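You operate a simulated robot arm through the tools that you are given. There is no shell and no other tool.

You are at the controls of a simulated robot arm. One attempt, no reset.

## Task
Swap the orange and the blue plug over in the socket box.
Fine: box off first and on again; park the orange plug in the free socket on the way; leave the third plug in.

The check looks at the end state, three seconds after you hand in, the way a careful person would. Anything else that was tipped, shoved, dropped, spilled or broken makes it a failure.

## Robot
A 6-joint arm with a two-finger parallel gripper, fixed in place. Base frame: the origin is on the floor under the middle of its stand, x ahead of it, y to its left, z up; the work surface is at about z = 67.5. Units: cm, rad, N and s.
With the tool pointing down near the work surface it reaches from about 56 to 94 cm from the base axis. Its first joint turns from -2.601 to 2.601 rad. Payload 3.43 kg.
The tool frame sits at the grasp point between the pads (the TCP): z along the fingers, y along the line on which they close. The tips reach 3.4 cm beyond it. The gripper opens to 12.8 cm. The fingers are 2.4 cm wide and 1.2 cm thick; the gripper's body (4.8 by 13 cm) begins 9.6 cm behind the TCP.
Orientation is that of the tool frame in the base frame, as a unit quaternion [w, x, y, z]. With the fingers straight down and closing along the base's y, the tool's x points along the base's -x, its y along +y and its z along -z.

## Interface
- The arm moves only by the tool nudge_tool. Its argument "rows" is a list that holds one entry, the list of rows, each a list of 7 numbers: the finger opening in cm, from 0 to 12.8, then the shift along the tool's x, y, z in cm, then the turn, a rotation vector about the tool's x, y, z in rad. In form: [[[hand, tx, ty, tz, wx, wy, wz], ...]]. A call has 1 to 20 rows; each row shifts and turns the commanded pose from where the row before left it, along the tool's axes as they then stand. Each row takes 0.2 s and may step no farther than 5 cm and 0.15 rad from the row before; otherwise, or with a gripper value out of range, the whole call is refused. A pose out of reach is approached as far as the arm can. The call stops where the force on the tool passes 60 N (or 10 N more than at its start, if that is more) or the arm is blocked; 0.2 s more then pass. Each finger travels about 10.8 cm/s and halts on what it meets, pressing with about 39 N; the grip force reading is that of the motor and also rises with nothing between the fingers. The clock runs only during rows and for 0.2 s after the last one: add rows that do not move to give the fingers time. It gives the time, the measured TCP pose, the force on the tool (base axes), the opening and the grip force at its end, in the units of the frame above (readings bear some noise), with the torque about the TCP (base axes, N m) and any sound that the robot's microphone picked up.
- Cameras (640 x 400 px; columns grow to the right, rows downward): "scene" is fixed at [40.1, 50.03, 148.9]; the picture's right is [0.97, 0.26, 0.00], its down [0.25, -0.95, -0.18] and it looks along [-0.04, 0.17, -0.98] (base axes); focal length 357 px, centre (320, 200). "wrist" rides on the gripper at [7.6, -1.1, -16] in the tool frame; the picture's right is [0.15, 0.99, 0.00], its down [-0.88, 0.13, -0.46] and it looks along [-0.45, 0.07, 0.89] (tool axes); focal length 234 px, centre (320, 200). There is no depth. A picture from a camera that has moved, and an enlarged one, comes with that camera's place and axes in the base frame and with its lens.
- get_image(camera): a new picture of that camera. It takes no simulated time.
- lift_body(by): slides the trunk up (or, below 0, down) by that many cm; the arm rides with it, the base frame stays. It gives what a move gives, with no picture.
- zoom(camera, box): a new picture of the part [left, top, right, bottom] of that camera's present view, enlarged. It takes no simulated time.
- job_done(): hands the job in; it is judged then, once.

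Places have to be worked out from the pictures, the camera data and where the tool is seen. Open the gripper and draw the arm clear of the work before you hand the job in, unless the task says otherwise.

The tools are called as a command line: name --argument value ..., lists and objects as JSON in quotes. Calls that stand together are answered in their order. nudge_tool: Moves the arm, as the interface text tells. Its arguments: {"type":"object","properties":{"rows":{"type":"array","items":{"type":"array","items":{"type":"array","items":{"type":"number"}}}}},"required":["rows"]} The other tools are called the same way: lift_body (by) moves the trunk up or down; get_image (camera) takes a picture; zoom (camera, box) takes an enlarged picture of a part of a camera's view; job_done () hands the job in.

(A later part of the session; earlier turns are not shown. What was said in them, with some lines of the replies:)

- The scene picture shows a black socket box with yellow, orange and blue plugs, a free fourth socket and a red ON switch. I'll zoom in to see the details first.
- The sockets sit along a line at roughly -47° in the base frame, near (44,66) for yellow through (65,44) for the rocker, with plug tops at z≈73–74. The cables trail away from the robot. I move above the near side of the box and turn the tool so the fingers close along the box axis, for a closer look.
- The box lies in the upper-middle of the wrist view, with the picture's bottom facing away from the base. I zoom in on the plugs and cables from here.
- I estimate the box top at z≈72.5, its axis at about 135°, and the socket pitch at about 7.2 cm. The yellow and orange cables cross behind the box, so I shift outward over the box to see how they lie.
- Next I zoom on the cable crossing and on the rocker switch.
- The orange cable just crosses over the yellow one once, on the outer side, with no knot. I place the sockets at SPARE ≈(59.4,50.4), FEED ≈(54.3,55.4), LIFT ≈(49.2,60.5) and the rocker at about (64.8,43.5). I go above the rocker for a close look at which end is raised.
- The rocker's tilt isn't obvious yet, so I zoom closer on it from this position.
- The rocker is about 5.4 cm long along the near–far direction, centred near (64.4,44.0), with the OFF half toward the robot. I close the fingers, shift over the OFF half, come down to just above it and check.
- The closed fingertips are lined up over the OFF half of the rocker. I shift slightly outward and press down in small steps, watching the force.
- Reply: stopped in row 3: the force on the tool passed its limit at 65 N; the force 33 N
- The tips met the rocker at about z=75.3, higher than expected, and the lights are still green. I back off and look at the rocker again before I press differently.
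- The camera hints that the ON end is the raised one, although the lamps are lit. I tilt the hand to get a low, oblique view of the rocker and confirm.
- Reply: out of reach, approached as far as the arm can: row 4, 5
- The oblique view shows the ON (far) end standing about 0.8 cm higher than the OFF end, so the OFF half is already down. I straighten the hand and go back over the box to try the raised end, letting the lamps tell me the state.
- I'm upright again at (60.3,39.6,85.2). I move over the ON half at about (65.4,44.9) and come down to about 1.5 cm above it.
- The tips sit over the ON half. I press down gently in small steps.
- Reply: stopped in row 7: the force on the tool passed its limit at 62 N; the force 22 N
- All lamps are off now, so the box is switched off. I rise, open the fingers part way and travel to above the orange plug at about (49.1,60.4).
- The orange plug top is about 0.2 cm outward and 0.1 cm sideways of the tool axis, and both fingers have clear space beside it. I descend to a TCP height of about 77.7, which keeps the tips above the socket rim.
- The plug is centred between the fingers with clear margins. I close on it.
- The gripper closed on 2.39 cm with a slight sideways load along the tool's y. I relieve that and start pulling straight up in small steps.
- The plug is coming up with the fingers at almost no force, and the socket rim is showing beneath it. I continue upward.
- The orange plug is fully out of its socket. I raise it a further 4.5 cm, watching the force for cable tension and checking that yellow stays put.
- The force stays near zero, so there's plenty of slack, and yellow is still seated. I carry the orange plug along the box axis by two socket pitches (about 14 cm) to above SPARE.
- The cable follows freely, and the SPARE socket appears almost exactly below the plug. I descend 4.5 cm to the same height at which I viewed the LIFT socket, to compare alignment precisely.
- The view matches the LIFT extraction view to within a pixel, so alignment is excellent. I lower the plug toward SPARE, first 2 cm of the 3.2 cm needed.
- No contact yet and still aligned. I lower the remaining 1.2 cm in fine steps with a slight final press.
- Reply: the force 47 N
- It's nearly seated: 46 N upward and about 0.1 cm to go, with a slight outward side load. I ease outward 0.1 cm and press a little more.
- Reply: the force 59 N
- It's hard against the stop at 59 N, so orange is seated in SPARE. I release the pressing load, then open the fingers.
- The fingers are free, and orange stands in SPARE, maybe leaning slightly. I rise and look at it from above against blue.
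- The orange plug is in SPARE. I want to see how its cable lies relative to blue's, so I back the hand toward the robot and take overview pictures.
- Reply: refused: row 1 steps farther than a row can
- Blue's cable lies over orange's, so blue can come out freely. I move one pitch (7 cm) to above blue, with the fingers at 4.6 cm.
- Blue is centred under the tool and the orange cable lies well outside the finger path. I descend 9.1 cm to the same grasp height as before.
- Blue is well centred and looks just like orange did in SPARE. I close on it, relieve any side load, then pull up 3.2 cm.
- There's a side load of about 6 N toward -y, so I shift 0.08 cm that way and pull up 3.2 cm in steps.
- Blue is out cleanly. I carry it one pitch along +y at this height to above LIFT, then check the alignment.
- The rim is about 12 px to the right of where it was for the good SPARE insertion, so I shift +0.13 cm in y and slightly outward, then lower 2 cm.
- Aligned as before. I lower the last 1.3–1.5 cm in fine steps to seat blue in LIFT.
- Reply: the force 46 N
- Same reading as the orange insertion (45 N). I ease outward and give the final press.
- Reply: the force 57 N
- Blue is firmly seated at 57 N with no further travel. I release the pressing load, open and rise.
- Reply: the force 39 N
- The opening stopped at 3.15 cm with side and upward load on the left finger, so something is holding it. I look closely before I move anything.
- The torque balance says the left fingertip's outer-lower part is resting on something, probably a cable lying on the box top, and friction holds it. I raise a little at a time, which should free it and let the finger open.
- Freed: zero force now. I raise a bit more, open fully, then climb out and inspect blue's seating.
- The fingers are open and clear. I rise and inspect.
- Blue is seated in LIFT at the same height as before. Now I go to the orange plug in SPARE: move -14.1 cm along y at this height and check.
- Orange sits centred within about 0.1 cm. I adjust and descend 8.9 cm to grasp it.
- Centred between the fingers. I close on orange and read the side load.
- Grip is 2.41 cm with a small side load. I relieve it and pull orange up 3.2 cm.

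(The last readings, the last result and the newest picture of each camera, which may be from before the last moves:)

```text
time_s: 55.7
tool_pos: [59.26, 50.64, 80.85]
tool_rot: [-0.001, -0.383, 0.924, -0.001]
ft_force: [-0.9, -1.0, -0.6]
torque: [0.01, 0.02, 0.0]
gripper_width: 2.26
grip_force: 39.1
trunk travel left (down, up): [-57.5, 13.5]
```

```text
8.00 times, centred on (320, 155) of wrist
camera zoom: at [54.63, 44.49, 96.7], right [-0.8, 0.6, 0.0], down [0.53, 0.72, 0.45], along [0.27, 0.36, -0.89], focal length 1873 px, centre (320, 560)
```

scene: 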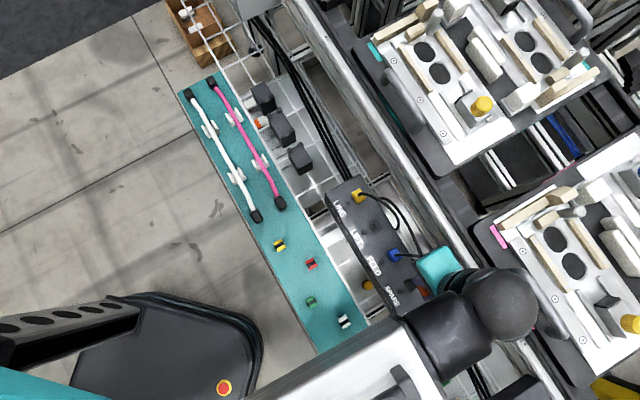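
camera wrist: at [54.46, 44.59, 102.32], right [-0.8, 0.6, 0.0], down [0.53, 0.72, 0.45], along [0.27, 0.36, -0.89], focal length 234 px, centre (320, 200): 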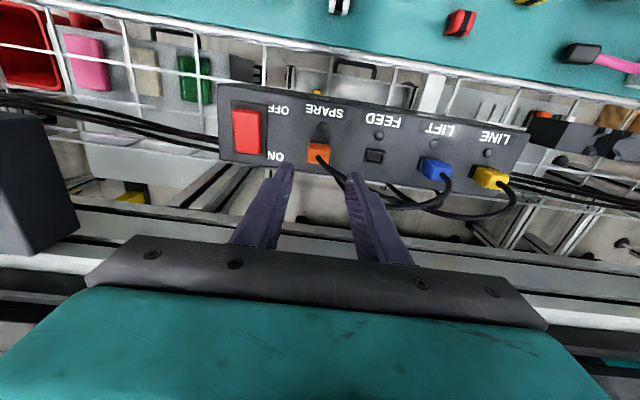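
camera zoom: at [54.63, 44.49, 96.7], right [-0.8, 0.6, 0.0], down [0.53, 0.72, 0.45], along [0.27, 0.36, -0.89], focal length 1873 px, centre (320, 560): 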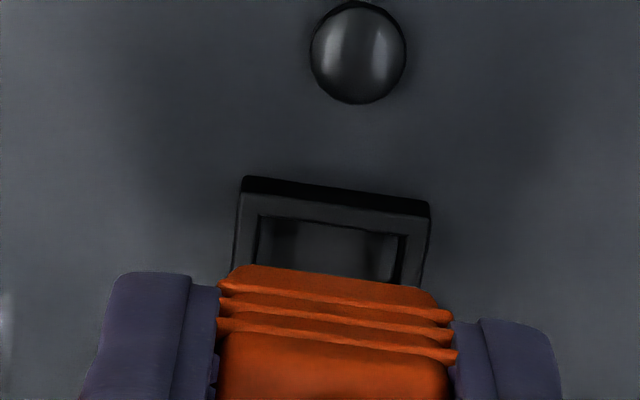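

Orange is out, though it slid about 0.7 cm lower in the fingers, so it will seat with the tool that much higher. I carry it one pitch to above FEED at a slightly raised height.

nudge_tool --rows '[[[1, 0, 0, -0.5, 0, 0, 0], [1, 0, 1.5, 0, 0, 0, 0], [1, 0, 2, 0, 0, 0, 0], [1, 0, 2, 0, 0, 0, 0], [1, 0, 1.63, 0, 0, 0, 0], [1, 0, 0, 0.5, 0, 0, 0], [1, 0, 0, 0, 0, 0, 0], [1, 0, 0, 0, 0, 0, 0]]]'

zoom --camera "wrist" --box '[240, 110, 400, 240]'

zoom --camera "wrist" --box '[290, 130, 350, 180]'

get_image --camera "wrist"

```text
time_s: 57.5
tool_pos: [54.24, 55.74, 80.57]
tool_rot: [-0.001, -0.383, 0.924, -0.001]
ft_force: [0.3, 0.8, -0.5]
torque: [-0.04, 0.01, 0.02]
gripper_width: 2.26
grip_force: 38.8
trunk travel left (down, up): [-57.5, 13.5]
```

```text
3.08 times, centred on (320, 175) of wrist
camera zoom: at [49.56, 49.5, 96.52], right [-0.8, 0.6, 0.0], down [0.53, 0.72, 0.45], along [0.27, 0.36, -0.89], focal length 720 px, centre (320, 277)
```

zoom: 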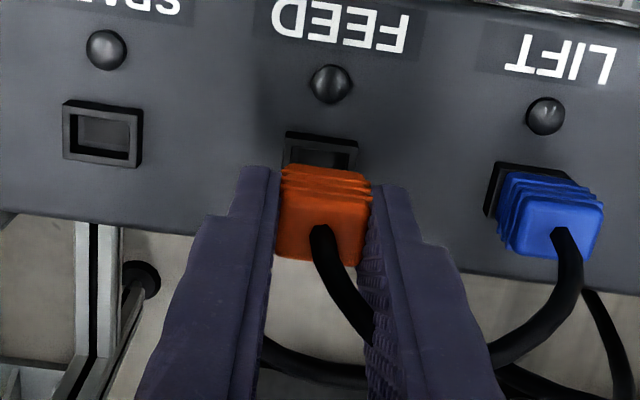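

```text
8.00 times, centred on (320, 155) of wrist
camera zoom: at [49.56, 49.5, 96.52], right [-0.8, 0.6, 0.0], down [0.53, 0.72, 0.45], along [0.27, 0.36, -0.89], focal length 1873 px, centre (320, 560)
```

zoom: 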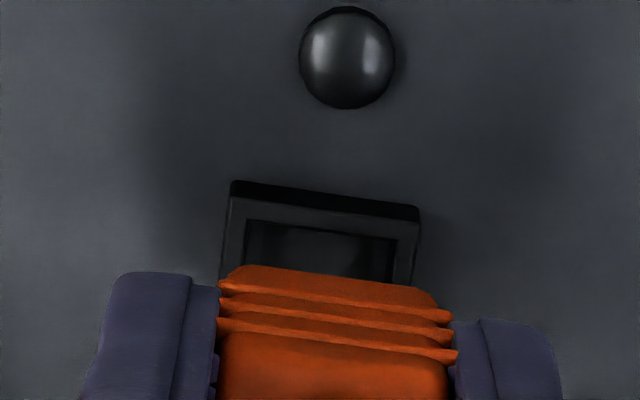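

```text
taken
camera wrist: at [49.56, 49.5, 96.52], right [-0.8, 0.6, 0.0], down [0.53, 0.72, 0.45], along [0.27, 0.36, -0.89], focal length 234 px, centre (320, 200)
```

wrist: 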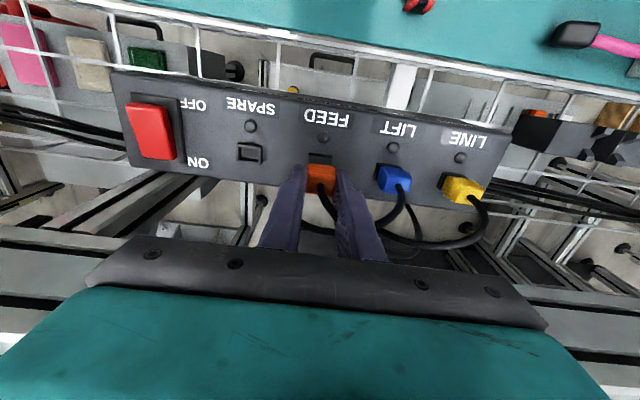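

Nicely aligned over FEED (within 0.05 cm). I lower 1.3 cm first and check.

nudge_tool --rows '[[[1, 0, -0.03, 0.5, 0, 0, 0], [1, 0, 0, 0.4, 0, 0, 0], [1, 0, 0, 0.4, 0, 0, 0], [1, 0, 0, 0, 0, 0, 0]]]'

zoom --camera "wrist" --box '[240, 110, 400, 240]'

```text
time_s: 58.5
tool_pos: [54.16, 55.71, 79.27]
tool_rot: [-0.001, -0.382, 0.924, -0.002]
ft_force: [-0.3, 0.1, -0.1]
torque: [0.0, 0.01, 0.01]
gripper_width: 2.26
grip_force: 38.5
trunk travel left (down, up): [-57.5, 13.5]
```

```text
3.08 times, centred on (320, 175) of wrist
camera zoom: at [49.56, 49.5, 95.25], right [-0.8, 0.6, 0.0], down [0.53, 0.72, 0.45], along [0.27, 0.36, -0.89], focal length 720 px, centre (320, 277)
```

zoom: 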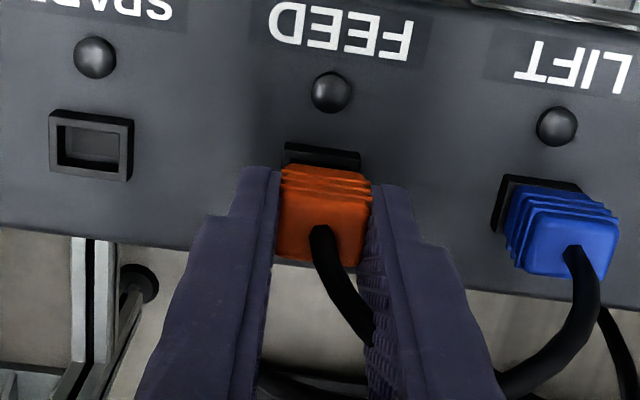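

No contact yet. I continue in 0.2–0.3 cm steps.

nudge_tool --rows '[[[1, 0, 0, 0.3, 0, 0, 0], [1, 0, 0, 0.3, 0, 0, 0], [1, 0, 0, 0.2, 0, 0, 0], [1, 0, 0, 0.2, 0, 0, 0], [1, 0, 0, 0, 0, 0, 0]]]'

zoom --camera "wrist" --box '[240, 110, 400, 240]'

```text
time_s: 59.7
tool_pos: [54.11, 55.62, 78.47]
tool_rot: [-0.002, -0.382, 0.924, -0.002]
ft_force: [0.1, -0.8, -0.4]
torque: [0.03, -0.01, -0.02]
gripper_width: 2.26
grip_force: 38.8
trunk travel left (down, up): [-57.5, 13.5]
```

```text
3.08 times, centred on (320, 175) of wrist
camera zoom: at [49.56, 49.44, 94.33], right [-0.8, 0.6, 0.0], down [0.53, 0.72, 0.45], along [0.27, 0.36, -0.89], focal length 720 px, centre (320, 277)
```

zoom: 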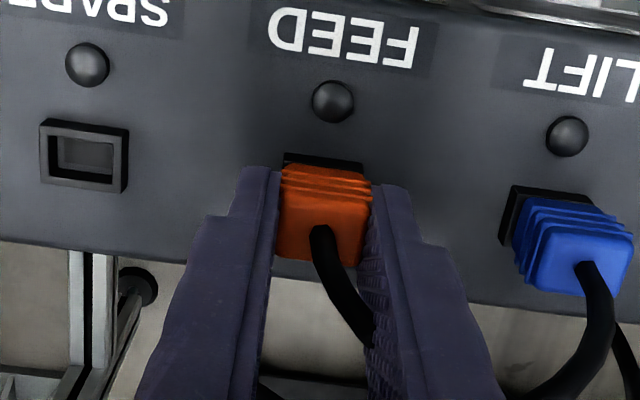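

Still no force, and visually it's almost down. I continue in 0.1–0.15 cm steps until it loads up.

nudge_tool --rows '[[[1, 0, 0, 0.15, 0, 0, 0], [1, 0, 0, 0.15, 0, 0, 0], [1, 0, 0, 0.15, 0, 0, 0], [1, 0, 0, 0.1, 0, 0, 0], [1, 0, 0, 0, 0, 0, 0]]]'

zoom --camera "wrist" --box '[240, 110, 400, 240]'

```text
time_s: 60.9
tool_pos: [54.05, 55.63, 78.29]
tool_rot: [0.001, -0.383, 0.924, -0.001]
ft_force: [4.5, 3.1, 26.4]
torque: [-0.44, 0.57, 0.04]
gripper_width: 2.25
grip_force: 39.5
trunk travel left (down, up): [-57.5, 13.5]
```

```text
3.08 times, centred on (320, 175) of wrist
camera zoom: at [49.54, 49.4, 94.06], right [-0.8, 0.6, 0.0], down [0.53, 0.72, 0.46], along [0.27, 0.36, -0.89], focal length 720 px, centre (320, 277)
```

zoom: 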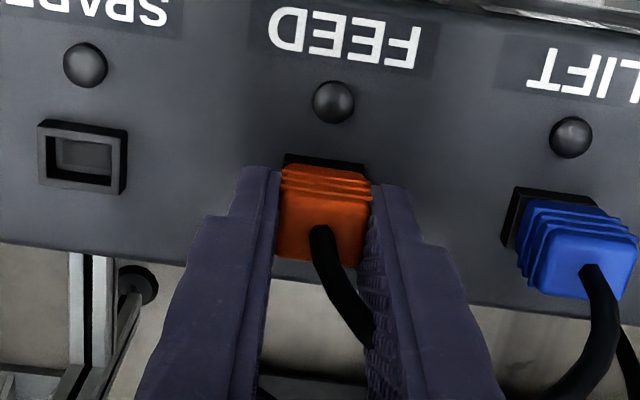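

It has loaded up at z≈78.3, which matches the expected seat height given the slip. I press further to make sure it's home.

nudge_tool --rows '[[[1, -0.05, 0, 0.1, 0, 0, 0], [1, 0, 0, 0.1, 0, 0, 0], [1, 0, 0, 0.1, 0, 0, 0], [1, 0, 0, 0, 0, 0, 0]]]'

zoom --camera "wrist" --box '[240, 110, 400, 240]'

zoom --camera "wrist" --box '[290, 130, 350, 180]'

```text
time_s: 61.9
tool_pos: [54.16, 55.49, 77.88]
tool_rot: [0.0, -0.383, 0.924, -0.001]
ft_force: [1.2, 5.4, 38.2]
torque: [0.13, 0.04, -0.04]
gripper_width: 2.24
grip_force: 39.3
trunk travel left (down, up): [-57.5, 13.5]
```

```text
3.08 times, centred on (320, 175) of wrist
camera zoom: at [49.54, 49.37, 93.73], right [-0.8, 0.6, 0.0], down [0.53, 0.72, 0.46], along [0.27, 0.36, -0.89], focal length 720 px, centre (320, 277)
```

zoom: 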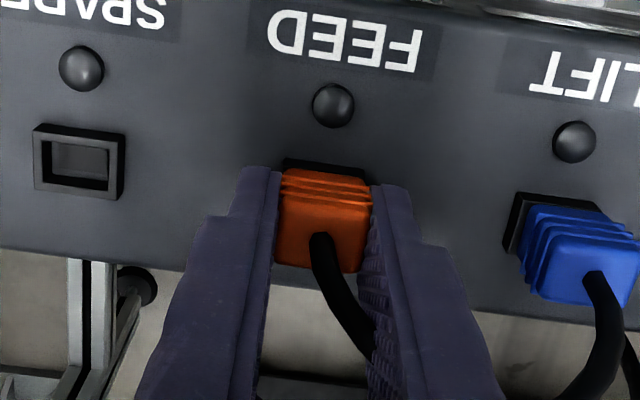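

```text
8.00 times, centred on (320, 155) of wrist
camera zoom: at [49.54, 49.37, 93.73], right [-0.8, 0.6, 0.0], down [0.53, 0.72, 0.46], along [0.27, 0.36, -0.89], focal length 1873 px, centre (320, 560)
```

zoom: 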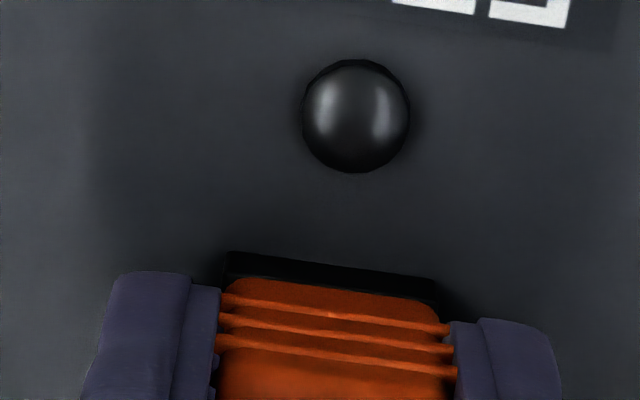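

The plug is home: the fingers now slide on it at about 40 N. I take off the load, open the fingers and check.

nudge_tool --rows '[[[1, 0.05, 0, -0.2, 0, 0, 0], [1, 0, 0, -0.12, 0, 0, 0], [1, 0, 0, 0, 0, 0, 0], [3, 0, 0, 0, 0, 0, 0], [4.4, 0, 0, 0, 0, 0, 0], [4.4, 0, 0, 0, 0, 0, 0]]]'

zoom --camera "wrist" --box '[240, 110, 400, 240]'

```text
time_s: 63.3
tool_pos: [54.23, 55.66, 77.93]
tool_rot: [-0.001, -0.383, 0.924, -0.002]
ft_force: [0.1, 0.1, -0.2]
torque: [0.01, -0.01, 0.02]
gripper_width: 4.44
grip_force: 0.0
trunk travel left (down, up): [-57.5, 13.5]
```

```text
3.08 times, centred on (320, 175) of wrist
camera zoom: at [49.59, 49.47, 93.83], right [-0.8, 0.6, 0.0], down [0.53, 0.72, 0.45], along [0.27, 0.36, -0.89], focal length 720 px, centre (320, 277)
```

zoom: 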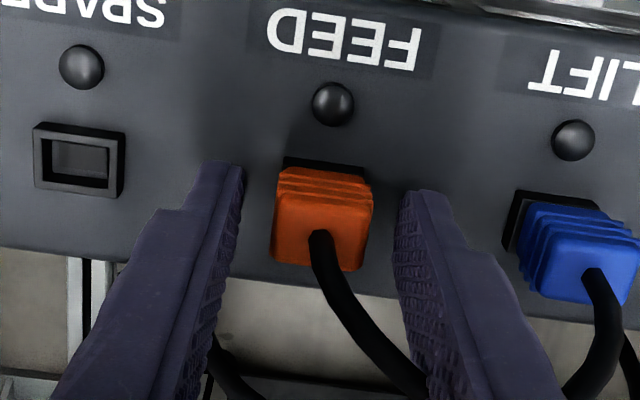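

Released cleanly. I rise and back off toward the robot to view all plugs obliquely and compare seating.

nudge_tool --rows '[[[4.4, 0, 0, -2, 0, 0, 0], [4.4, 0, 0, -3, 0, 0, 0], [4.4, 0, 0, -3.5, 0, 0, 0], [4.4, 4, 0, -2, 0, 0, 0], [4.4, 4, 0, 0, 0, 0, 0], [4.4, 2, 0, 0, 0, 0, 0], [4.4, 0, 0, 0, 0, 0, 0]]]'

get_image --camera "wrist"

zoom --camera "wrist" --box '[240, 140, 480, 260]'

zoom --camera "scene" --box '[320, 175, 440, 310]'

```text
time_s: 64.9
tool_pos: [47.15, 48.52, 88.19]
tool_rot: [-0.001, -0.383, 0.924, -0.001]
ft_force: [-0.3, 0.8, 0.4]
torque: [0.01, 0.01, -0.01]
gripper_width: 4.43
grip_force: 0.0
trunk travel left (down, up): [-57.5, 13.5]
```

```text
taken
camera wrist: at [42.54, 42.31, 104.1], right [-0.8, 0.6, 0.0], down [0.53, 0.72, 0.45], along [0.27, 0.36, -0.89], focal length 234 px, centre (320, 200)
```

wrist: 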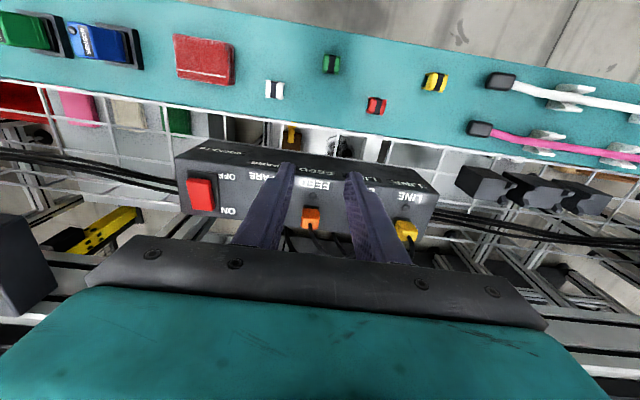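

```text
2.67 times, centred on (360, 200) of wrist
camera zoom: at [42.54, 42.31, 104.1], right [-0.8, 0.6, 0.0], down [0.53, 0.72, 0.45], along [0.27, 0.36, -0.89], focal length 624 px, centre (213, 200)
```

zoom: 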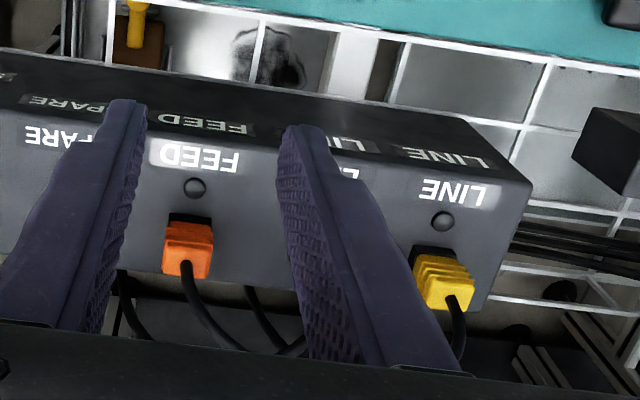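

```text
2.96 times, centred on (380, 242) of scene
camera zoom: at [40.1, 50.03, 148.9], right [0.97, 0.26, 0.0], down [0.25, -0.95, -0.18], along [-0.04, 0.17, -0.98], focal length 1056 px, centre (142, 74)
```

zoom: 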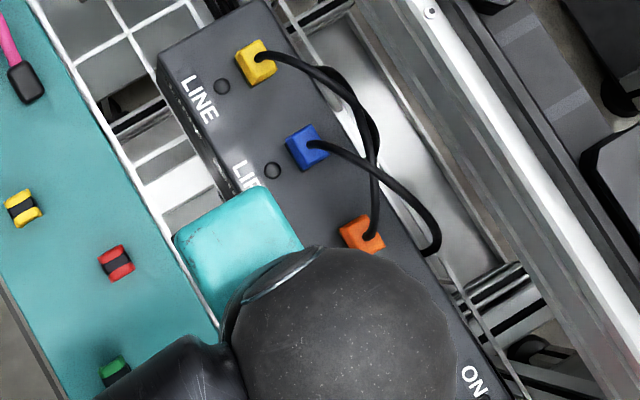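

Orange is in FEED, blue in LIFT, yellow untouched in LINE. Now I go back to the rocker with the fingers closed, over its near (now raised) end, to switch the box on again.

nudge_tool --rows '[[[2, -1.83, -3.88, 0.5, 0, 0, 0], [0, -1.83, -3.88, 0.5, 0, 0, 0], [0, -1.83, -3.88, 0.5, 0, 0, 0], [0, -1.82, -3.89, 0.5, 0, 0, 0], [0, 0, 0, 2.5, 0, 0, 0], [0, 0, 0, 2.5, 0, 0, 0], [0, 0, 0, 1, 0, 0, 0], [0, 0, 0, 0, 0, 0, 0], [0, 0, 0, 0, 0, 0, 0]]]'

zoom --camera "wrist" --box '[260, 110, 400, 210]'

get_image --camera "wrist"

```text
time_s: 66.9
tool_pos: [63.27, 42.7, 80.48]
tool_rot: [-0.001, -0.383, 0.924, -0.001]
ft_force: [-0.2, 0.7, -0.5]
torque: [-0.03, 0.01, -0.01]
gripper_width: 0.0
grip_force: 32.9
trunk travel left (down, up): [-57.5, 13.5]
```

```text
4.00 times, centred on (330, 160) of wrist
camera zoom: at [58.7, 36.51, 96.34], right [-0.8, 0.6, 0.0], down [0.53, 0.72, 0.45], along [0.27, 0.36, -0.89], focal length 937 px, centre (280, 360)
```

zoom: 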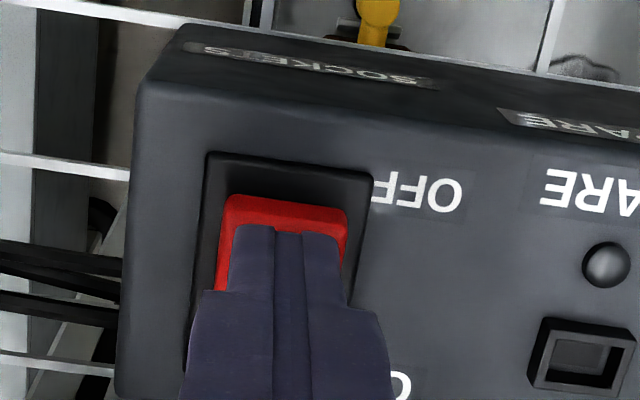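

```text
taken
camera wrist: at [58.7, 36.51, 96.34], right [-0.8, 0.6, 0.0], down [0.53, 0.72, 0.45], along [0.27, 0.36, -0.89], focal length 234 px, centre (320, 200)
```

wrist: 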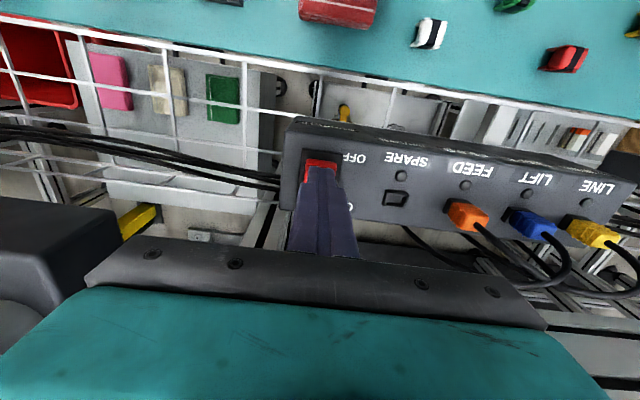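

The tips are centred over the raised near end. I press down in small steps as before.

nudge_tool --rows '[[[0, 0, 0, 1.1, 0, 0, 0], [0, 0, 0, 0.4, 0, 0, 0], [0, 0, 0, 0.2, 0, 0, 0], [0, 0, 0, 0.2, 0, 0, 0], [0, 0, 0, 0.2, 0, 0, 0], [0, 0, 0, 0.2, 0, 0, 0], [0, 0, 0, 0.2, 0, 0, 0], [0, 0, 0, 0.1, 0, 0, 0], [0, 0, 0, 0, 0, 0, 0]]]'

get_image --camera "wrist"

```text
time_s: 68.9
tool_pos: [63.16, 42.71, 78.6]
tool_rot: [0.003, -0.382, 0.924, -0.001]
ft_force: [-2.1, -1.6, 57.2]
torque: [0.49, -0.41, -0.26]
gripper_width: 0.01
grip_force: 32.9
trunk travel left (down, up): [-57.5, 13.5]
```

```text
taken
camera wrist: at [58.42, 36.38, 94.42], right [-0.8, 0.6, 0.0], down [0.53, 0.71, 0.46], along [0.28, 0.37, -0.89], focal length 234 px, centre (320, 200)
```

wrist: 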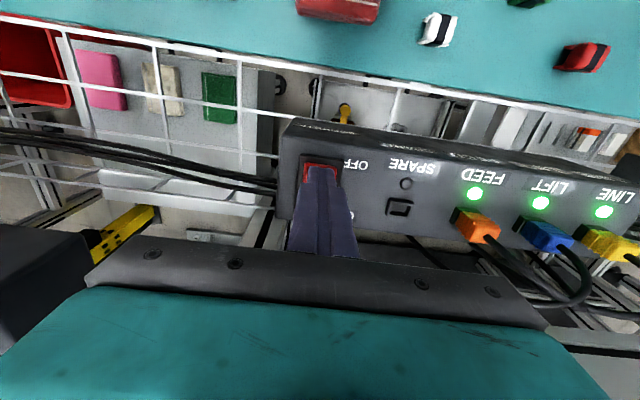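

The FEED, LIFT and LINE lamps are green again, and SPARE is dark. I lift off and check that the state holds and the plugs look fully seated.

nudge_tool --rows '[[[0, 0, 0, -1, 0, 0, 0], [0, 0, 0, -2.5, 0, 0.008, 0], [0, 0, 0, -4, 0, 0, 0], [0, 0, 0, -4, 0, 0, 0], [0, 4, 0, -2, 0, 0, 0], [0, 4, 2, 0, 0, 0, 0], [0, 0, 0, 0, 0, 0, 0]]]'

get_image --camera "wrist"

zoom --camera "wrist" --box '[340, 130, 560, 260]'

zoom --camera "scene" --box '[320, 175, 460, 345]'

```text
time_s: 70.5
tool_pos: [56.25, 38.76, 91.47]
tool_rot: [-0.006, -0.382, 0.924, -0.003]
ft_force: [-0.6, 1.0, -0.2]
torque: [-0.02, 0.0, 0.03]
gripper_width: 0.02
grip_force: 33.0
trunk travel left (down, up): [-57.5, 13.5]
```

```text
taken
camera wrist: at [51.77, 32.67, 107.46], right [-0.8, 0.6, 0.0], down [0.53, 0.72, 0.44], along [0.27, 0.36, -0.9], focal length 234 px, centre (320, 200)
```

wrist: 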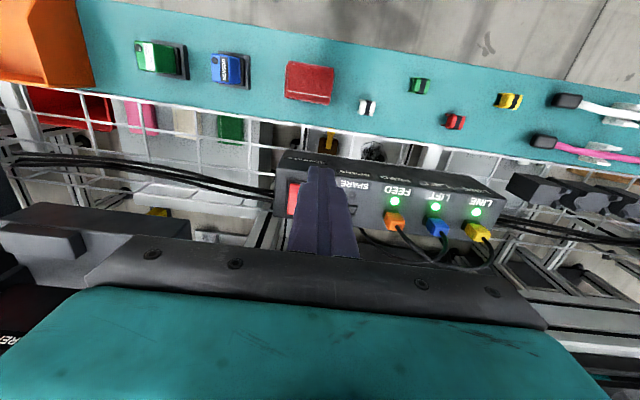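

```text
2.91 times, centred on (450, 195) of wrist
camera zoom: at [51.77, 32.67, 107.46], right [-0.8, 0.6, 0.0], down [0.53, 0.72, 0.44], along [0.27, 0.36, -0.9], focal length 681 px, centre (-58, 214)
```

zoom: 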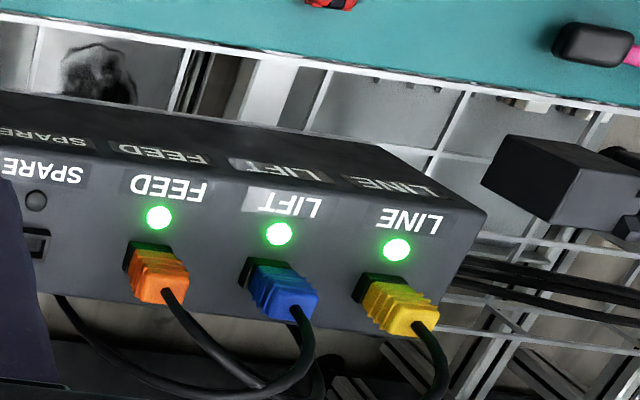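

```text
2.35 times, centred on (390, 260) of scene
camera zoom: at [40.1, 50.03, 148.9], right [0.97, 0.26, 0.0], down [0.25, -0.95, -0.18], along [-0.04, 0.17, -0.98], focal length 839 px, centre (155, 59)
```

zoom: 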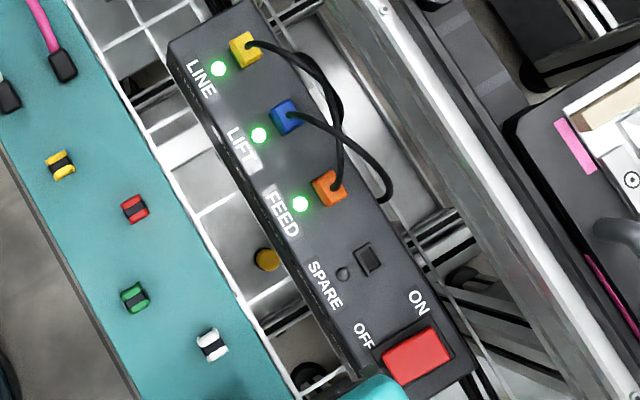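

All three lamps are green and SPARE is dark. I zoom once more to compare the seating of each plug.

zoom --camera "wrist" --box '[375, 185, 505, 260]'

zoom --camera "scene" --box '[345, 180, 415, 265]'

```text
4.92 times, centred on (440, 222) of wrist
camera zoom: at [51.77, 32.67, 107.46], right [-0.8, 0.6, 0.0], down [0.53, 0.72, 0.44], along [0.27, 0.36, -0.9], focal length 1153 px, centre (-271, 89)
```

zoom: 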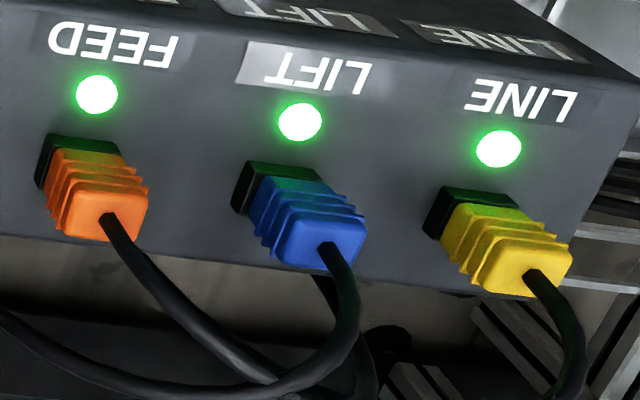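

```text
4.71 times, centred on (380, 222) of scene
camera zoom: at [40.1, 50.03, 148.9], right [0.97, 0.26, 0.0], down [0.25, -0.95, -0.18], along [-0.04, 0.17, -0.98], focal length 1678 px, centre (38, 94)
```

zoom: 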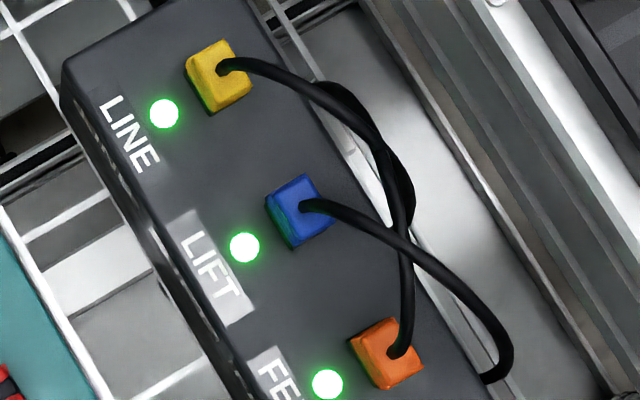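

All three plugs sit flush on their socket rims, and the box is on. I open the gripper and draw the arm up and back near its start pose, clear of the work.

nudge_tool --rows '[[[0, 0, 0, -4.5, 0, 0, 0], [0, 0, 0, -4.5, 0, 0, 0], [2, 0, 0, -4.5, 0, 0, 0], [4, 0.7, 3.9, 0, 0, 0, 0], [6, 0.7, 3.9, 0, 0, 0, 0], [8, 0.7, 3.9, 0, 0, 0, 0], [10, 0.7, 3.9, 0, 0, 0, 0], [12, 0.7, 3.9, 0, 0, 0, 0], [12, 0.7, 3.9, 0, 0, 0, 0], [12, 0.7, 3.9, 0, 0, 0, 0], [12, 0.7, 3.9, 0, 0, 0, 0], [12, 0, 0, 0, 0, 0, 0], [12, 0, 0, 0, 0, 0, 0]]]'

get_image --camera "scene"

zoom --camera "scene" --box '[320, 175, 460, 355]'

```text
time_s: 71.3
tool_pos: [56.81, 39.32, 104.04]
tool_rot: [0.006, -0.383, 0.924, 0.0]
ft_force: [7.9, 8.6, -18.5]
torque: [-0.31, 0.39, -0.01]
gripper_width: 4.0
grip_force: 0.0
trunk travel left (down, up): [-57.5, 13.5]
stopped in row 4: the force on the tool passed its limit at 98 N (the readings are from after the stop); the commanded pose is now the measured one
```

```text
taken
```

scene: 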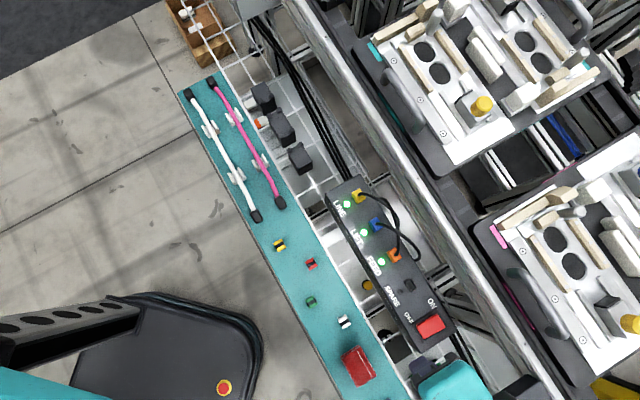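

```text
2.22 times, centred on (390, 265) of scene
camera zoom: at [40.1, 50.03, 148.9], right [0.97, 0.26, 0.0], down [0.25, -0.95, -0.18], along [-0.04, 0.17, -0.98], focal length 792 px, centre (164, 56)
```

zoom: 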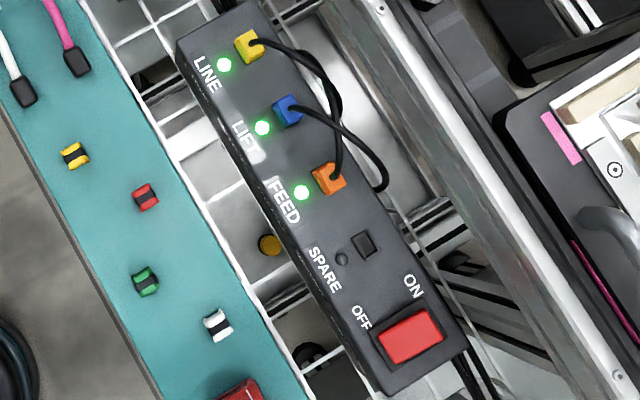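

The move stopped at z≈104 with a brief 98 N reading, though the box still looks perfect. I check the wrist view to see what the hand met.

get_image --camera "wrist"

zoom --camera "scene" --box '[340, 280, 560, 400]'

```text
taken
camera wrist: at [52.06, 32.95, 119.91], right [-0.8, 0.59, 0.0], down [0.52, 0.71, 0.46], along [0.28, 0.37, -0.89], focal length 234 px, centre (320, 200)
```

wrist: 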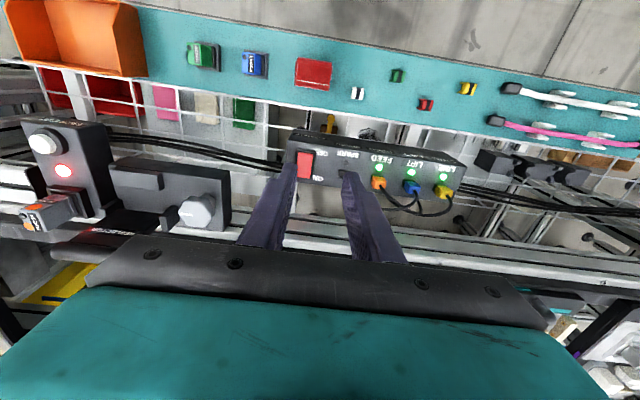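

```text
2.91 times, centred on (450, 340) of scene
camera zoom: at [40.1, 50.03, 148.9], right [0.97, 0.26, 0.0], down [0.25, -0.95, -0.18], along [-0.04, 0.17, -0.98], focal length 1037 px, centre (-58, -207)
```

zoom: 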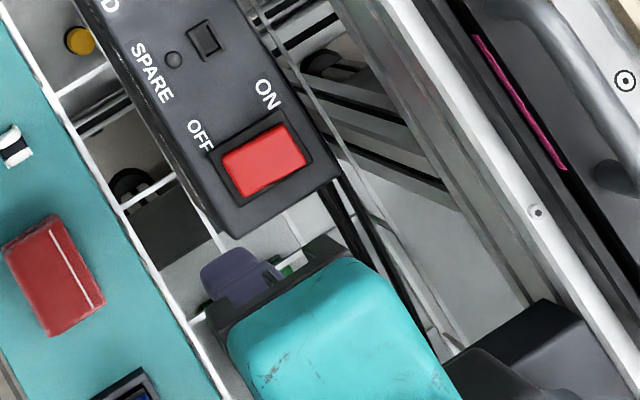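

Nothing is visible against the hand, so this may have been a jolt from the fast change of direction. I hold still to see whether any load persists.

nudge_tool --rows '[[[4, 0, 0, 0, 0, 0, 0], [4, 0, 0, 0, 0, 0, 0]]]'

```text
time_s: 71.9
tool_pos: [56.77, 39.21, 104.2]
tool_rot: [0.005, -0.384, 0.923, 0.0]
ft_force: [15.1, 10.6, -31.6]
torque: [0.01, 0.69, 0.25]
gripper_width: 3.99
grip_force: 0.0
trunk travel left (down, up): [-57.5, 13.5]
```

The load persists and its moment places the contact about 20 cm above and 10 cm robot-side of the TCP. That's the wrist camera touching the robot's own forearm with the hand this high and tucked in. I lower the hand a few centimetres to free it.

nudge_tool --rows '[[[4, 0, 0, 1, 0, 0, 0], [4, 0, 0, 1.5, 0, 0, 0], [4, 0, 0, 2, 0, 0, 0], [4, 0, 0, 2, 0, 0, 0], [4, 0, 0, 0, 0, 0, 0]]]'

```text
time_s: 73.1
tool_pos: [56.65, 39.18, 97.64]
tool_rot: [0.004, -0.384, 0.923, 0.0]
ft_force: [0.3, 0.0, -0.4]
torque: [-0.01, -0.01, -0.02]
gripper_width: 3.99
grip_force: 0.1
trunk travel left (down, up): [-57.5, 13.5]
```

Free again. I move sideways at this height to the pose that was fine earlier, turn the hand back to its start orientation and retreat from there.

nudge_tool --rows '[[[4, 0, 2.6, 0, 0, 0, 0], [4, 0, 2.6, 0, 0, 0, 0], [4, 0, 2.6, 0, 0, 0, 0], [4, 0, 2.6, 0, 0, 0, 0], [4, 0, 2.6, 0, 0, 0, 0], [4, 0, 2.6, 0, 0, 0, 0], [6, 0, 0, 0, 0, 0, 0.15], [8, 0, 0, 0, 0, 0, 0.15], [10, 0, 0, 0, 0, 0, 0.15], [12, 0, 0, 0, 0, 0, 0.15], [12, 0, 0, 0, 0, 0, 0.15], [12, 0, 0, 0, 0, 0, 0.035], [12, 0, 0, 0, 0, 0, 0]]]'

get_image --camera "wrist"

```text
time_s: 75.9
tool_pos: [45.77, 50.18, 97.51]
tool_rot: [0.003, 0.0, 1.0, 0.001]
ft_force: [0.0, -0.3, -0.7]
torque: [-0.02, 0.0, 0.01]
gripper_width: 11.99
grip_force: 0.1
trunk travel left (down, up): [-57.5, 13.5]
```

```text
taken
camera wrist: at [38.01, 48.94, 113.42], right [-0.15, 0.99, 0.0], down [0.88, 0.13, 0.46], along [0.46, 0.07, -0.89], focal length 234 px, centre (320, 200)
```

wrist: 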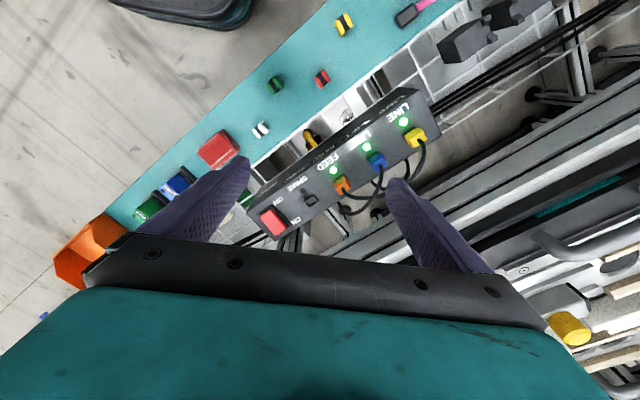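

All is clear, the orientation is as at the start, and the lamps are still green. I retrace the first move back to the starting position.

nudge_tool --rows '[[[12, 3.4, 1.55, -1.75, 0, 0, 0], [12, 3.4, 1.55, -1.75, 0, 0, 0], [12, 3.4, 1.55, -1.75, 0, 0, 0], [12, 3.4, 1.55, -1.75, 0, 0, 0], [12, 3.4, 1.55, -1.75, 0, 0, 0], [12, 3.4, 1.55, -1.75, 0, 0, 0], [12, 0, 0, 0, 0, 0, 0]]]'

get_image --camera "scene"

zoom --camera "scene" --box '[320, 175, 460, 355]'

```text
time_s: 77.5
tool_pos: [25.29, 59.5, 108.04]
tool_rot: [0.003, -0.001, 1.0, 0.002]
ft_force: [-0.7, -0.3, -0.2]
torque: [-0.01, 0.01, 0.03]
gripper_width: 12.01
grip_force: 0.0
trunk travel left (down, up): [-57.5, 13.5]
```

```text
taken
```

scene: 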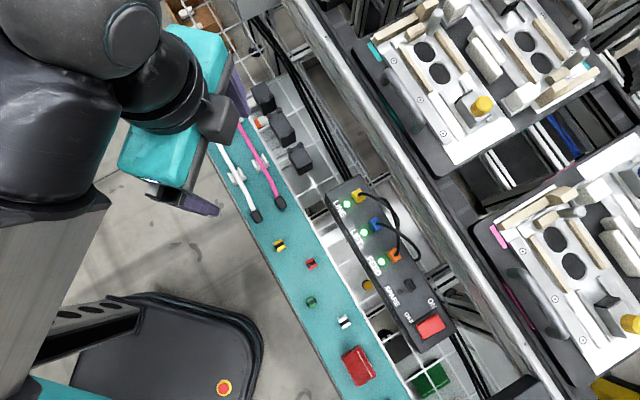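

```text
2.22 times, centred on (390, 265) of scene
camera zoom: at [40.1, 50.03, 148.9], right [0.97, 0.26, 0.0], down [0.25, -0.95, -0.18], along [-0.04, 0.17, -0.98], focal length 792 px, centre (164, 56)
```

zoom: 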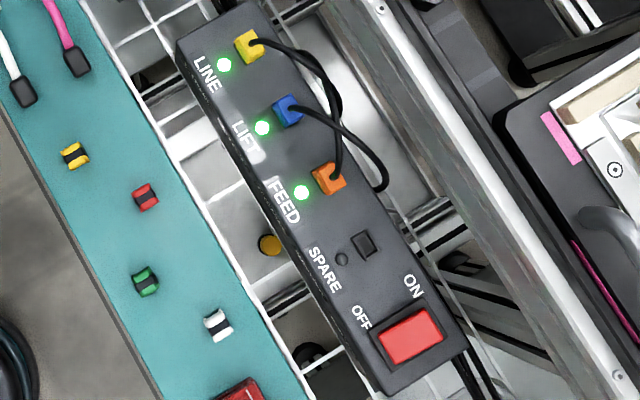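

The final view shows yellow in LINE, blue in LIFT, orange in FEED and SPARE empty, with three green lamps and the box switched on. Everything else is where it was, and the arm is clear with the gripper open, so I hand the job in.

job_done

```text
The job is handed in.
```

The orange and blue plugs are swapped: blue is now in LIFT and orange is in FEED. Yellow stayed in LINE the whole time, and SPARE is empty again. The box was switched off before the swap and is back on, with the LINE, LIFT and FEED lamps green. I've handed the job in; no verdict has come back yet.

- **Switch:** the rocker works opposite to its labels. Pressing the OFF end while the box was on did nothing. Pressing the raised ON end turned it off, and pressing the OFF end afterwards turned it on. I went by the lamps.
- **Blue plug:** while I was letting go of blue in LIFT, a fingertip caught on something, probably a cable. Raising the hand slightly freed it. Blue leans by a millimetre or so but sits at the same height as before.
- **Orange plug:** it slid about 0.7 cm in the fingers when I pulled it out of SPARE. I pressed it fully home in FEED, and it sits on its socket rim like the others.
- **Retreat:** on the way out the arm stopped once on a 98 N force reading, at about z = 104 and well above the box. It was most likely the wrist camera touching the robot's own forearm. I lowered the hand, took another path, and the box looked the same afterwards.

The arm is back at its start position with the gripper open, and the final picture shows nothing else moved.
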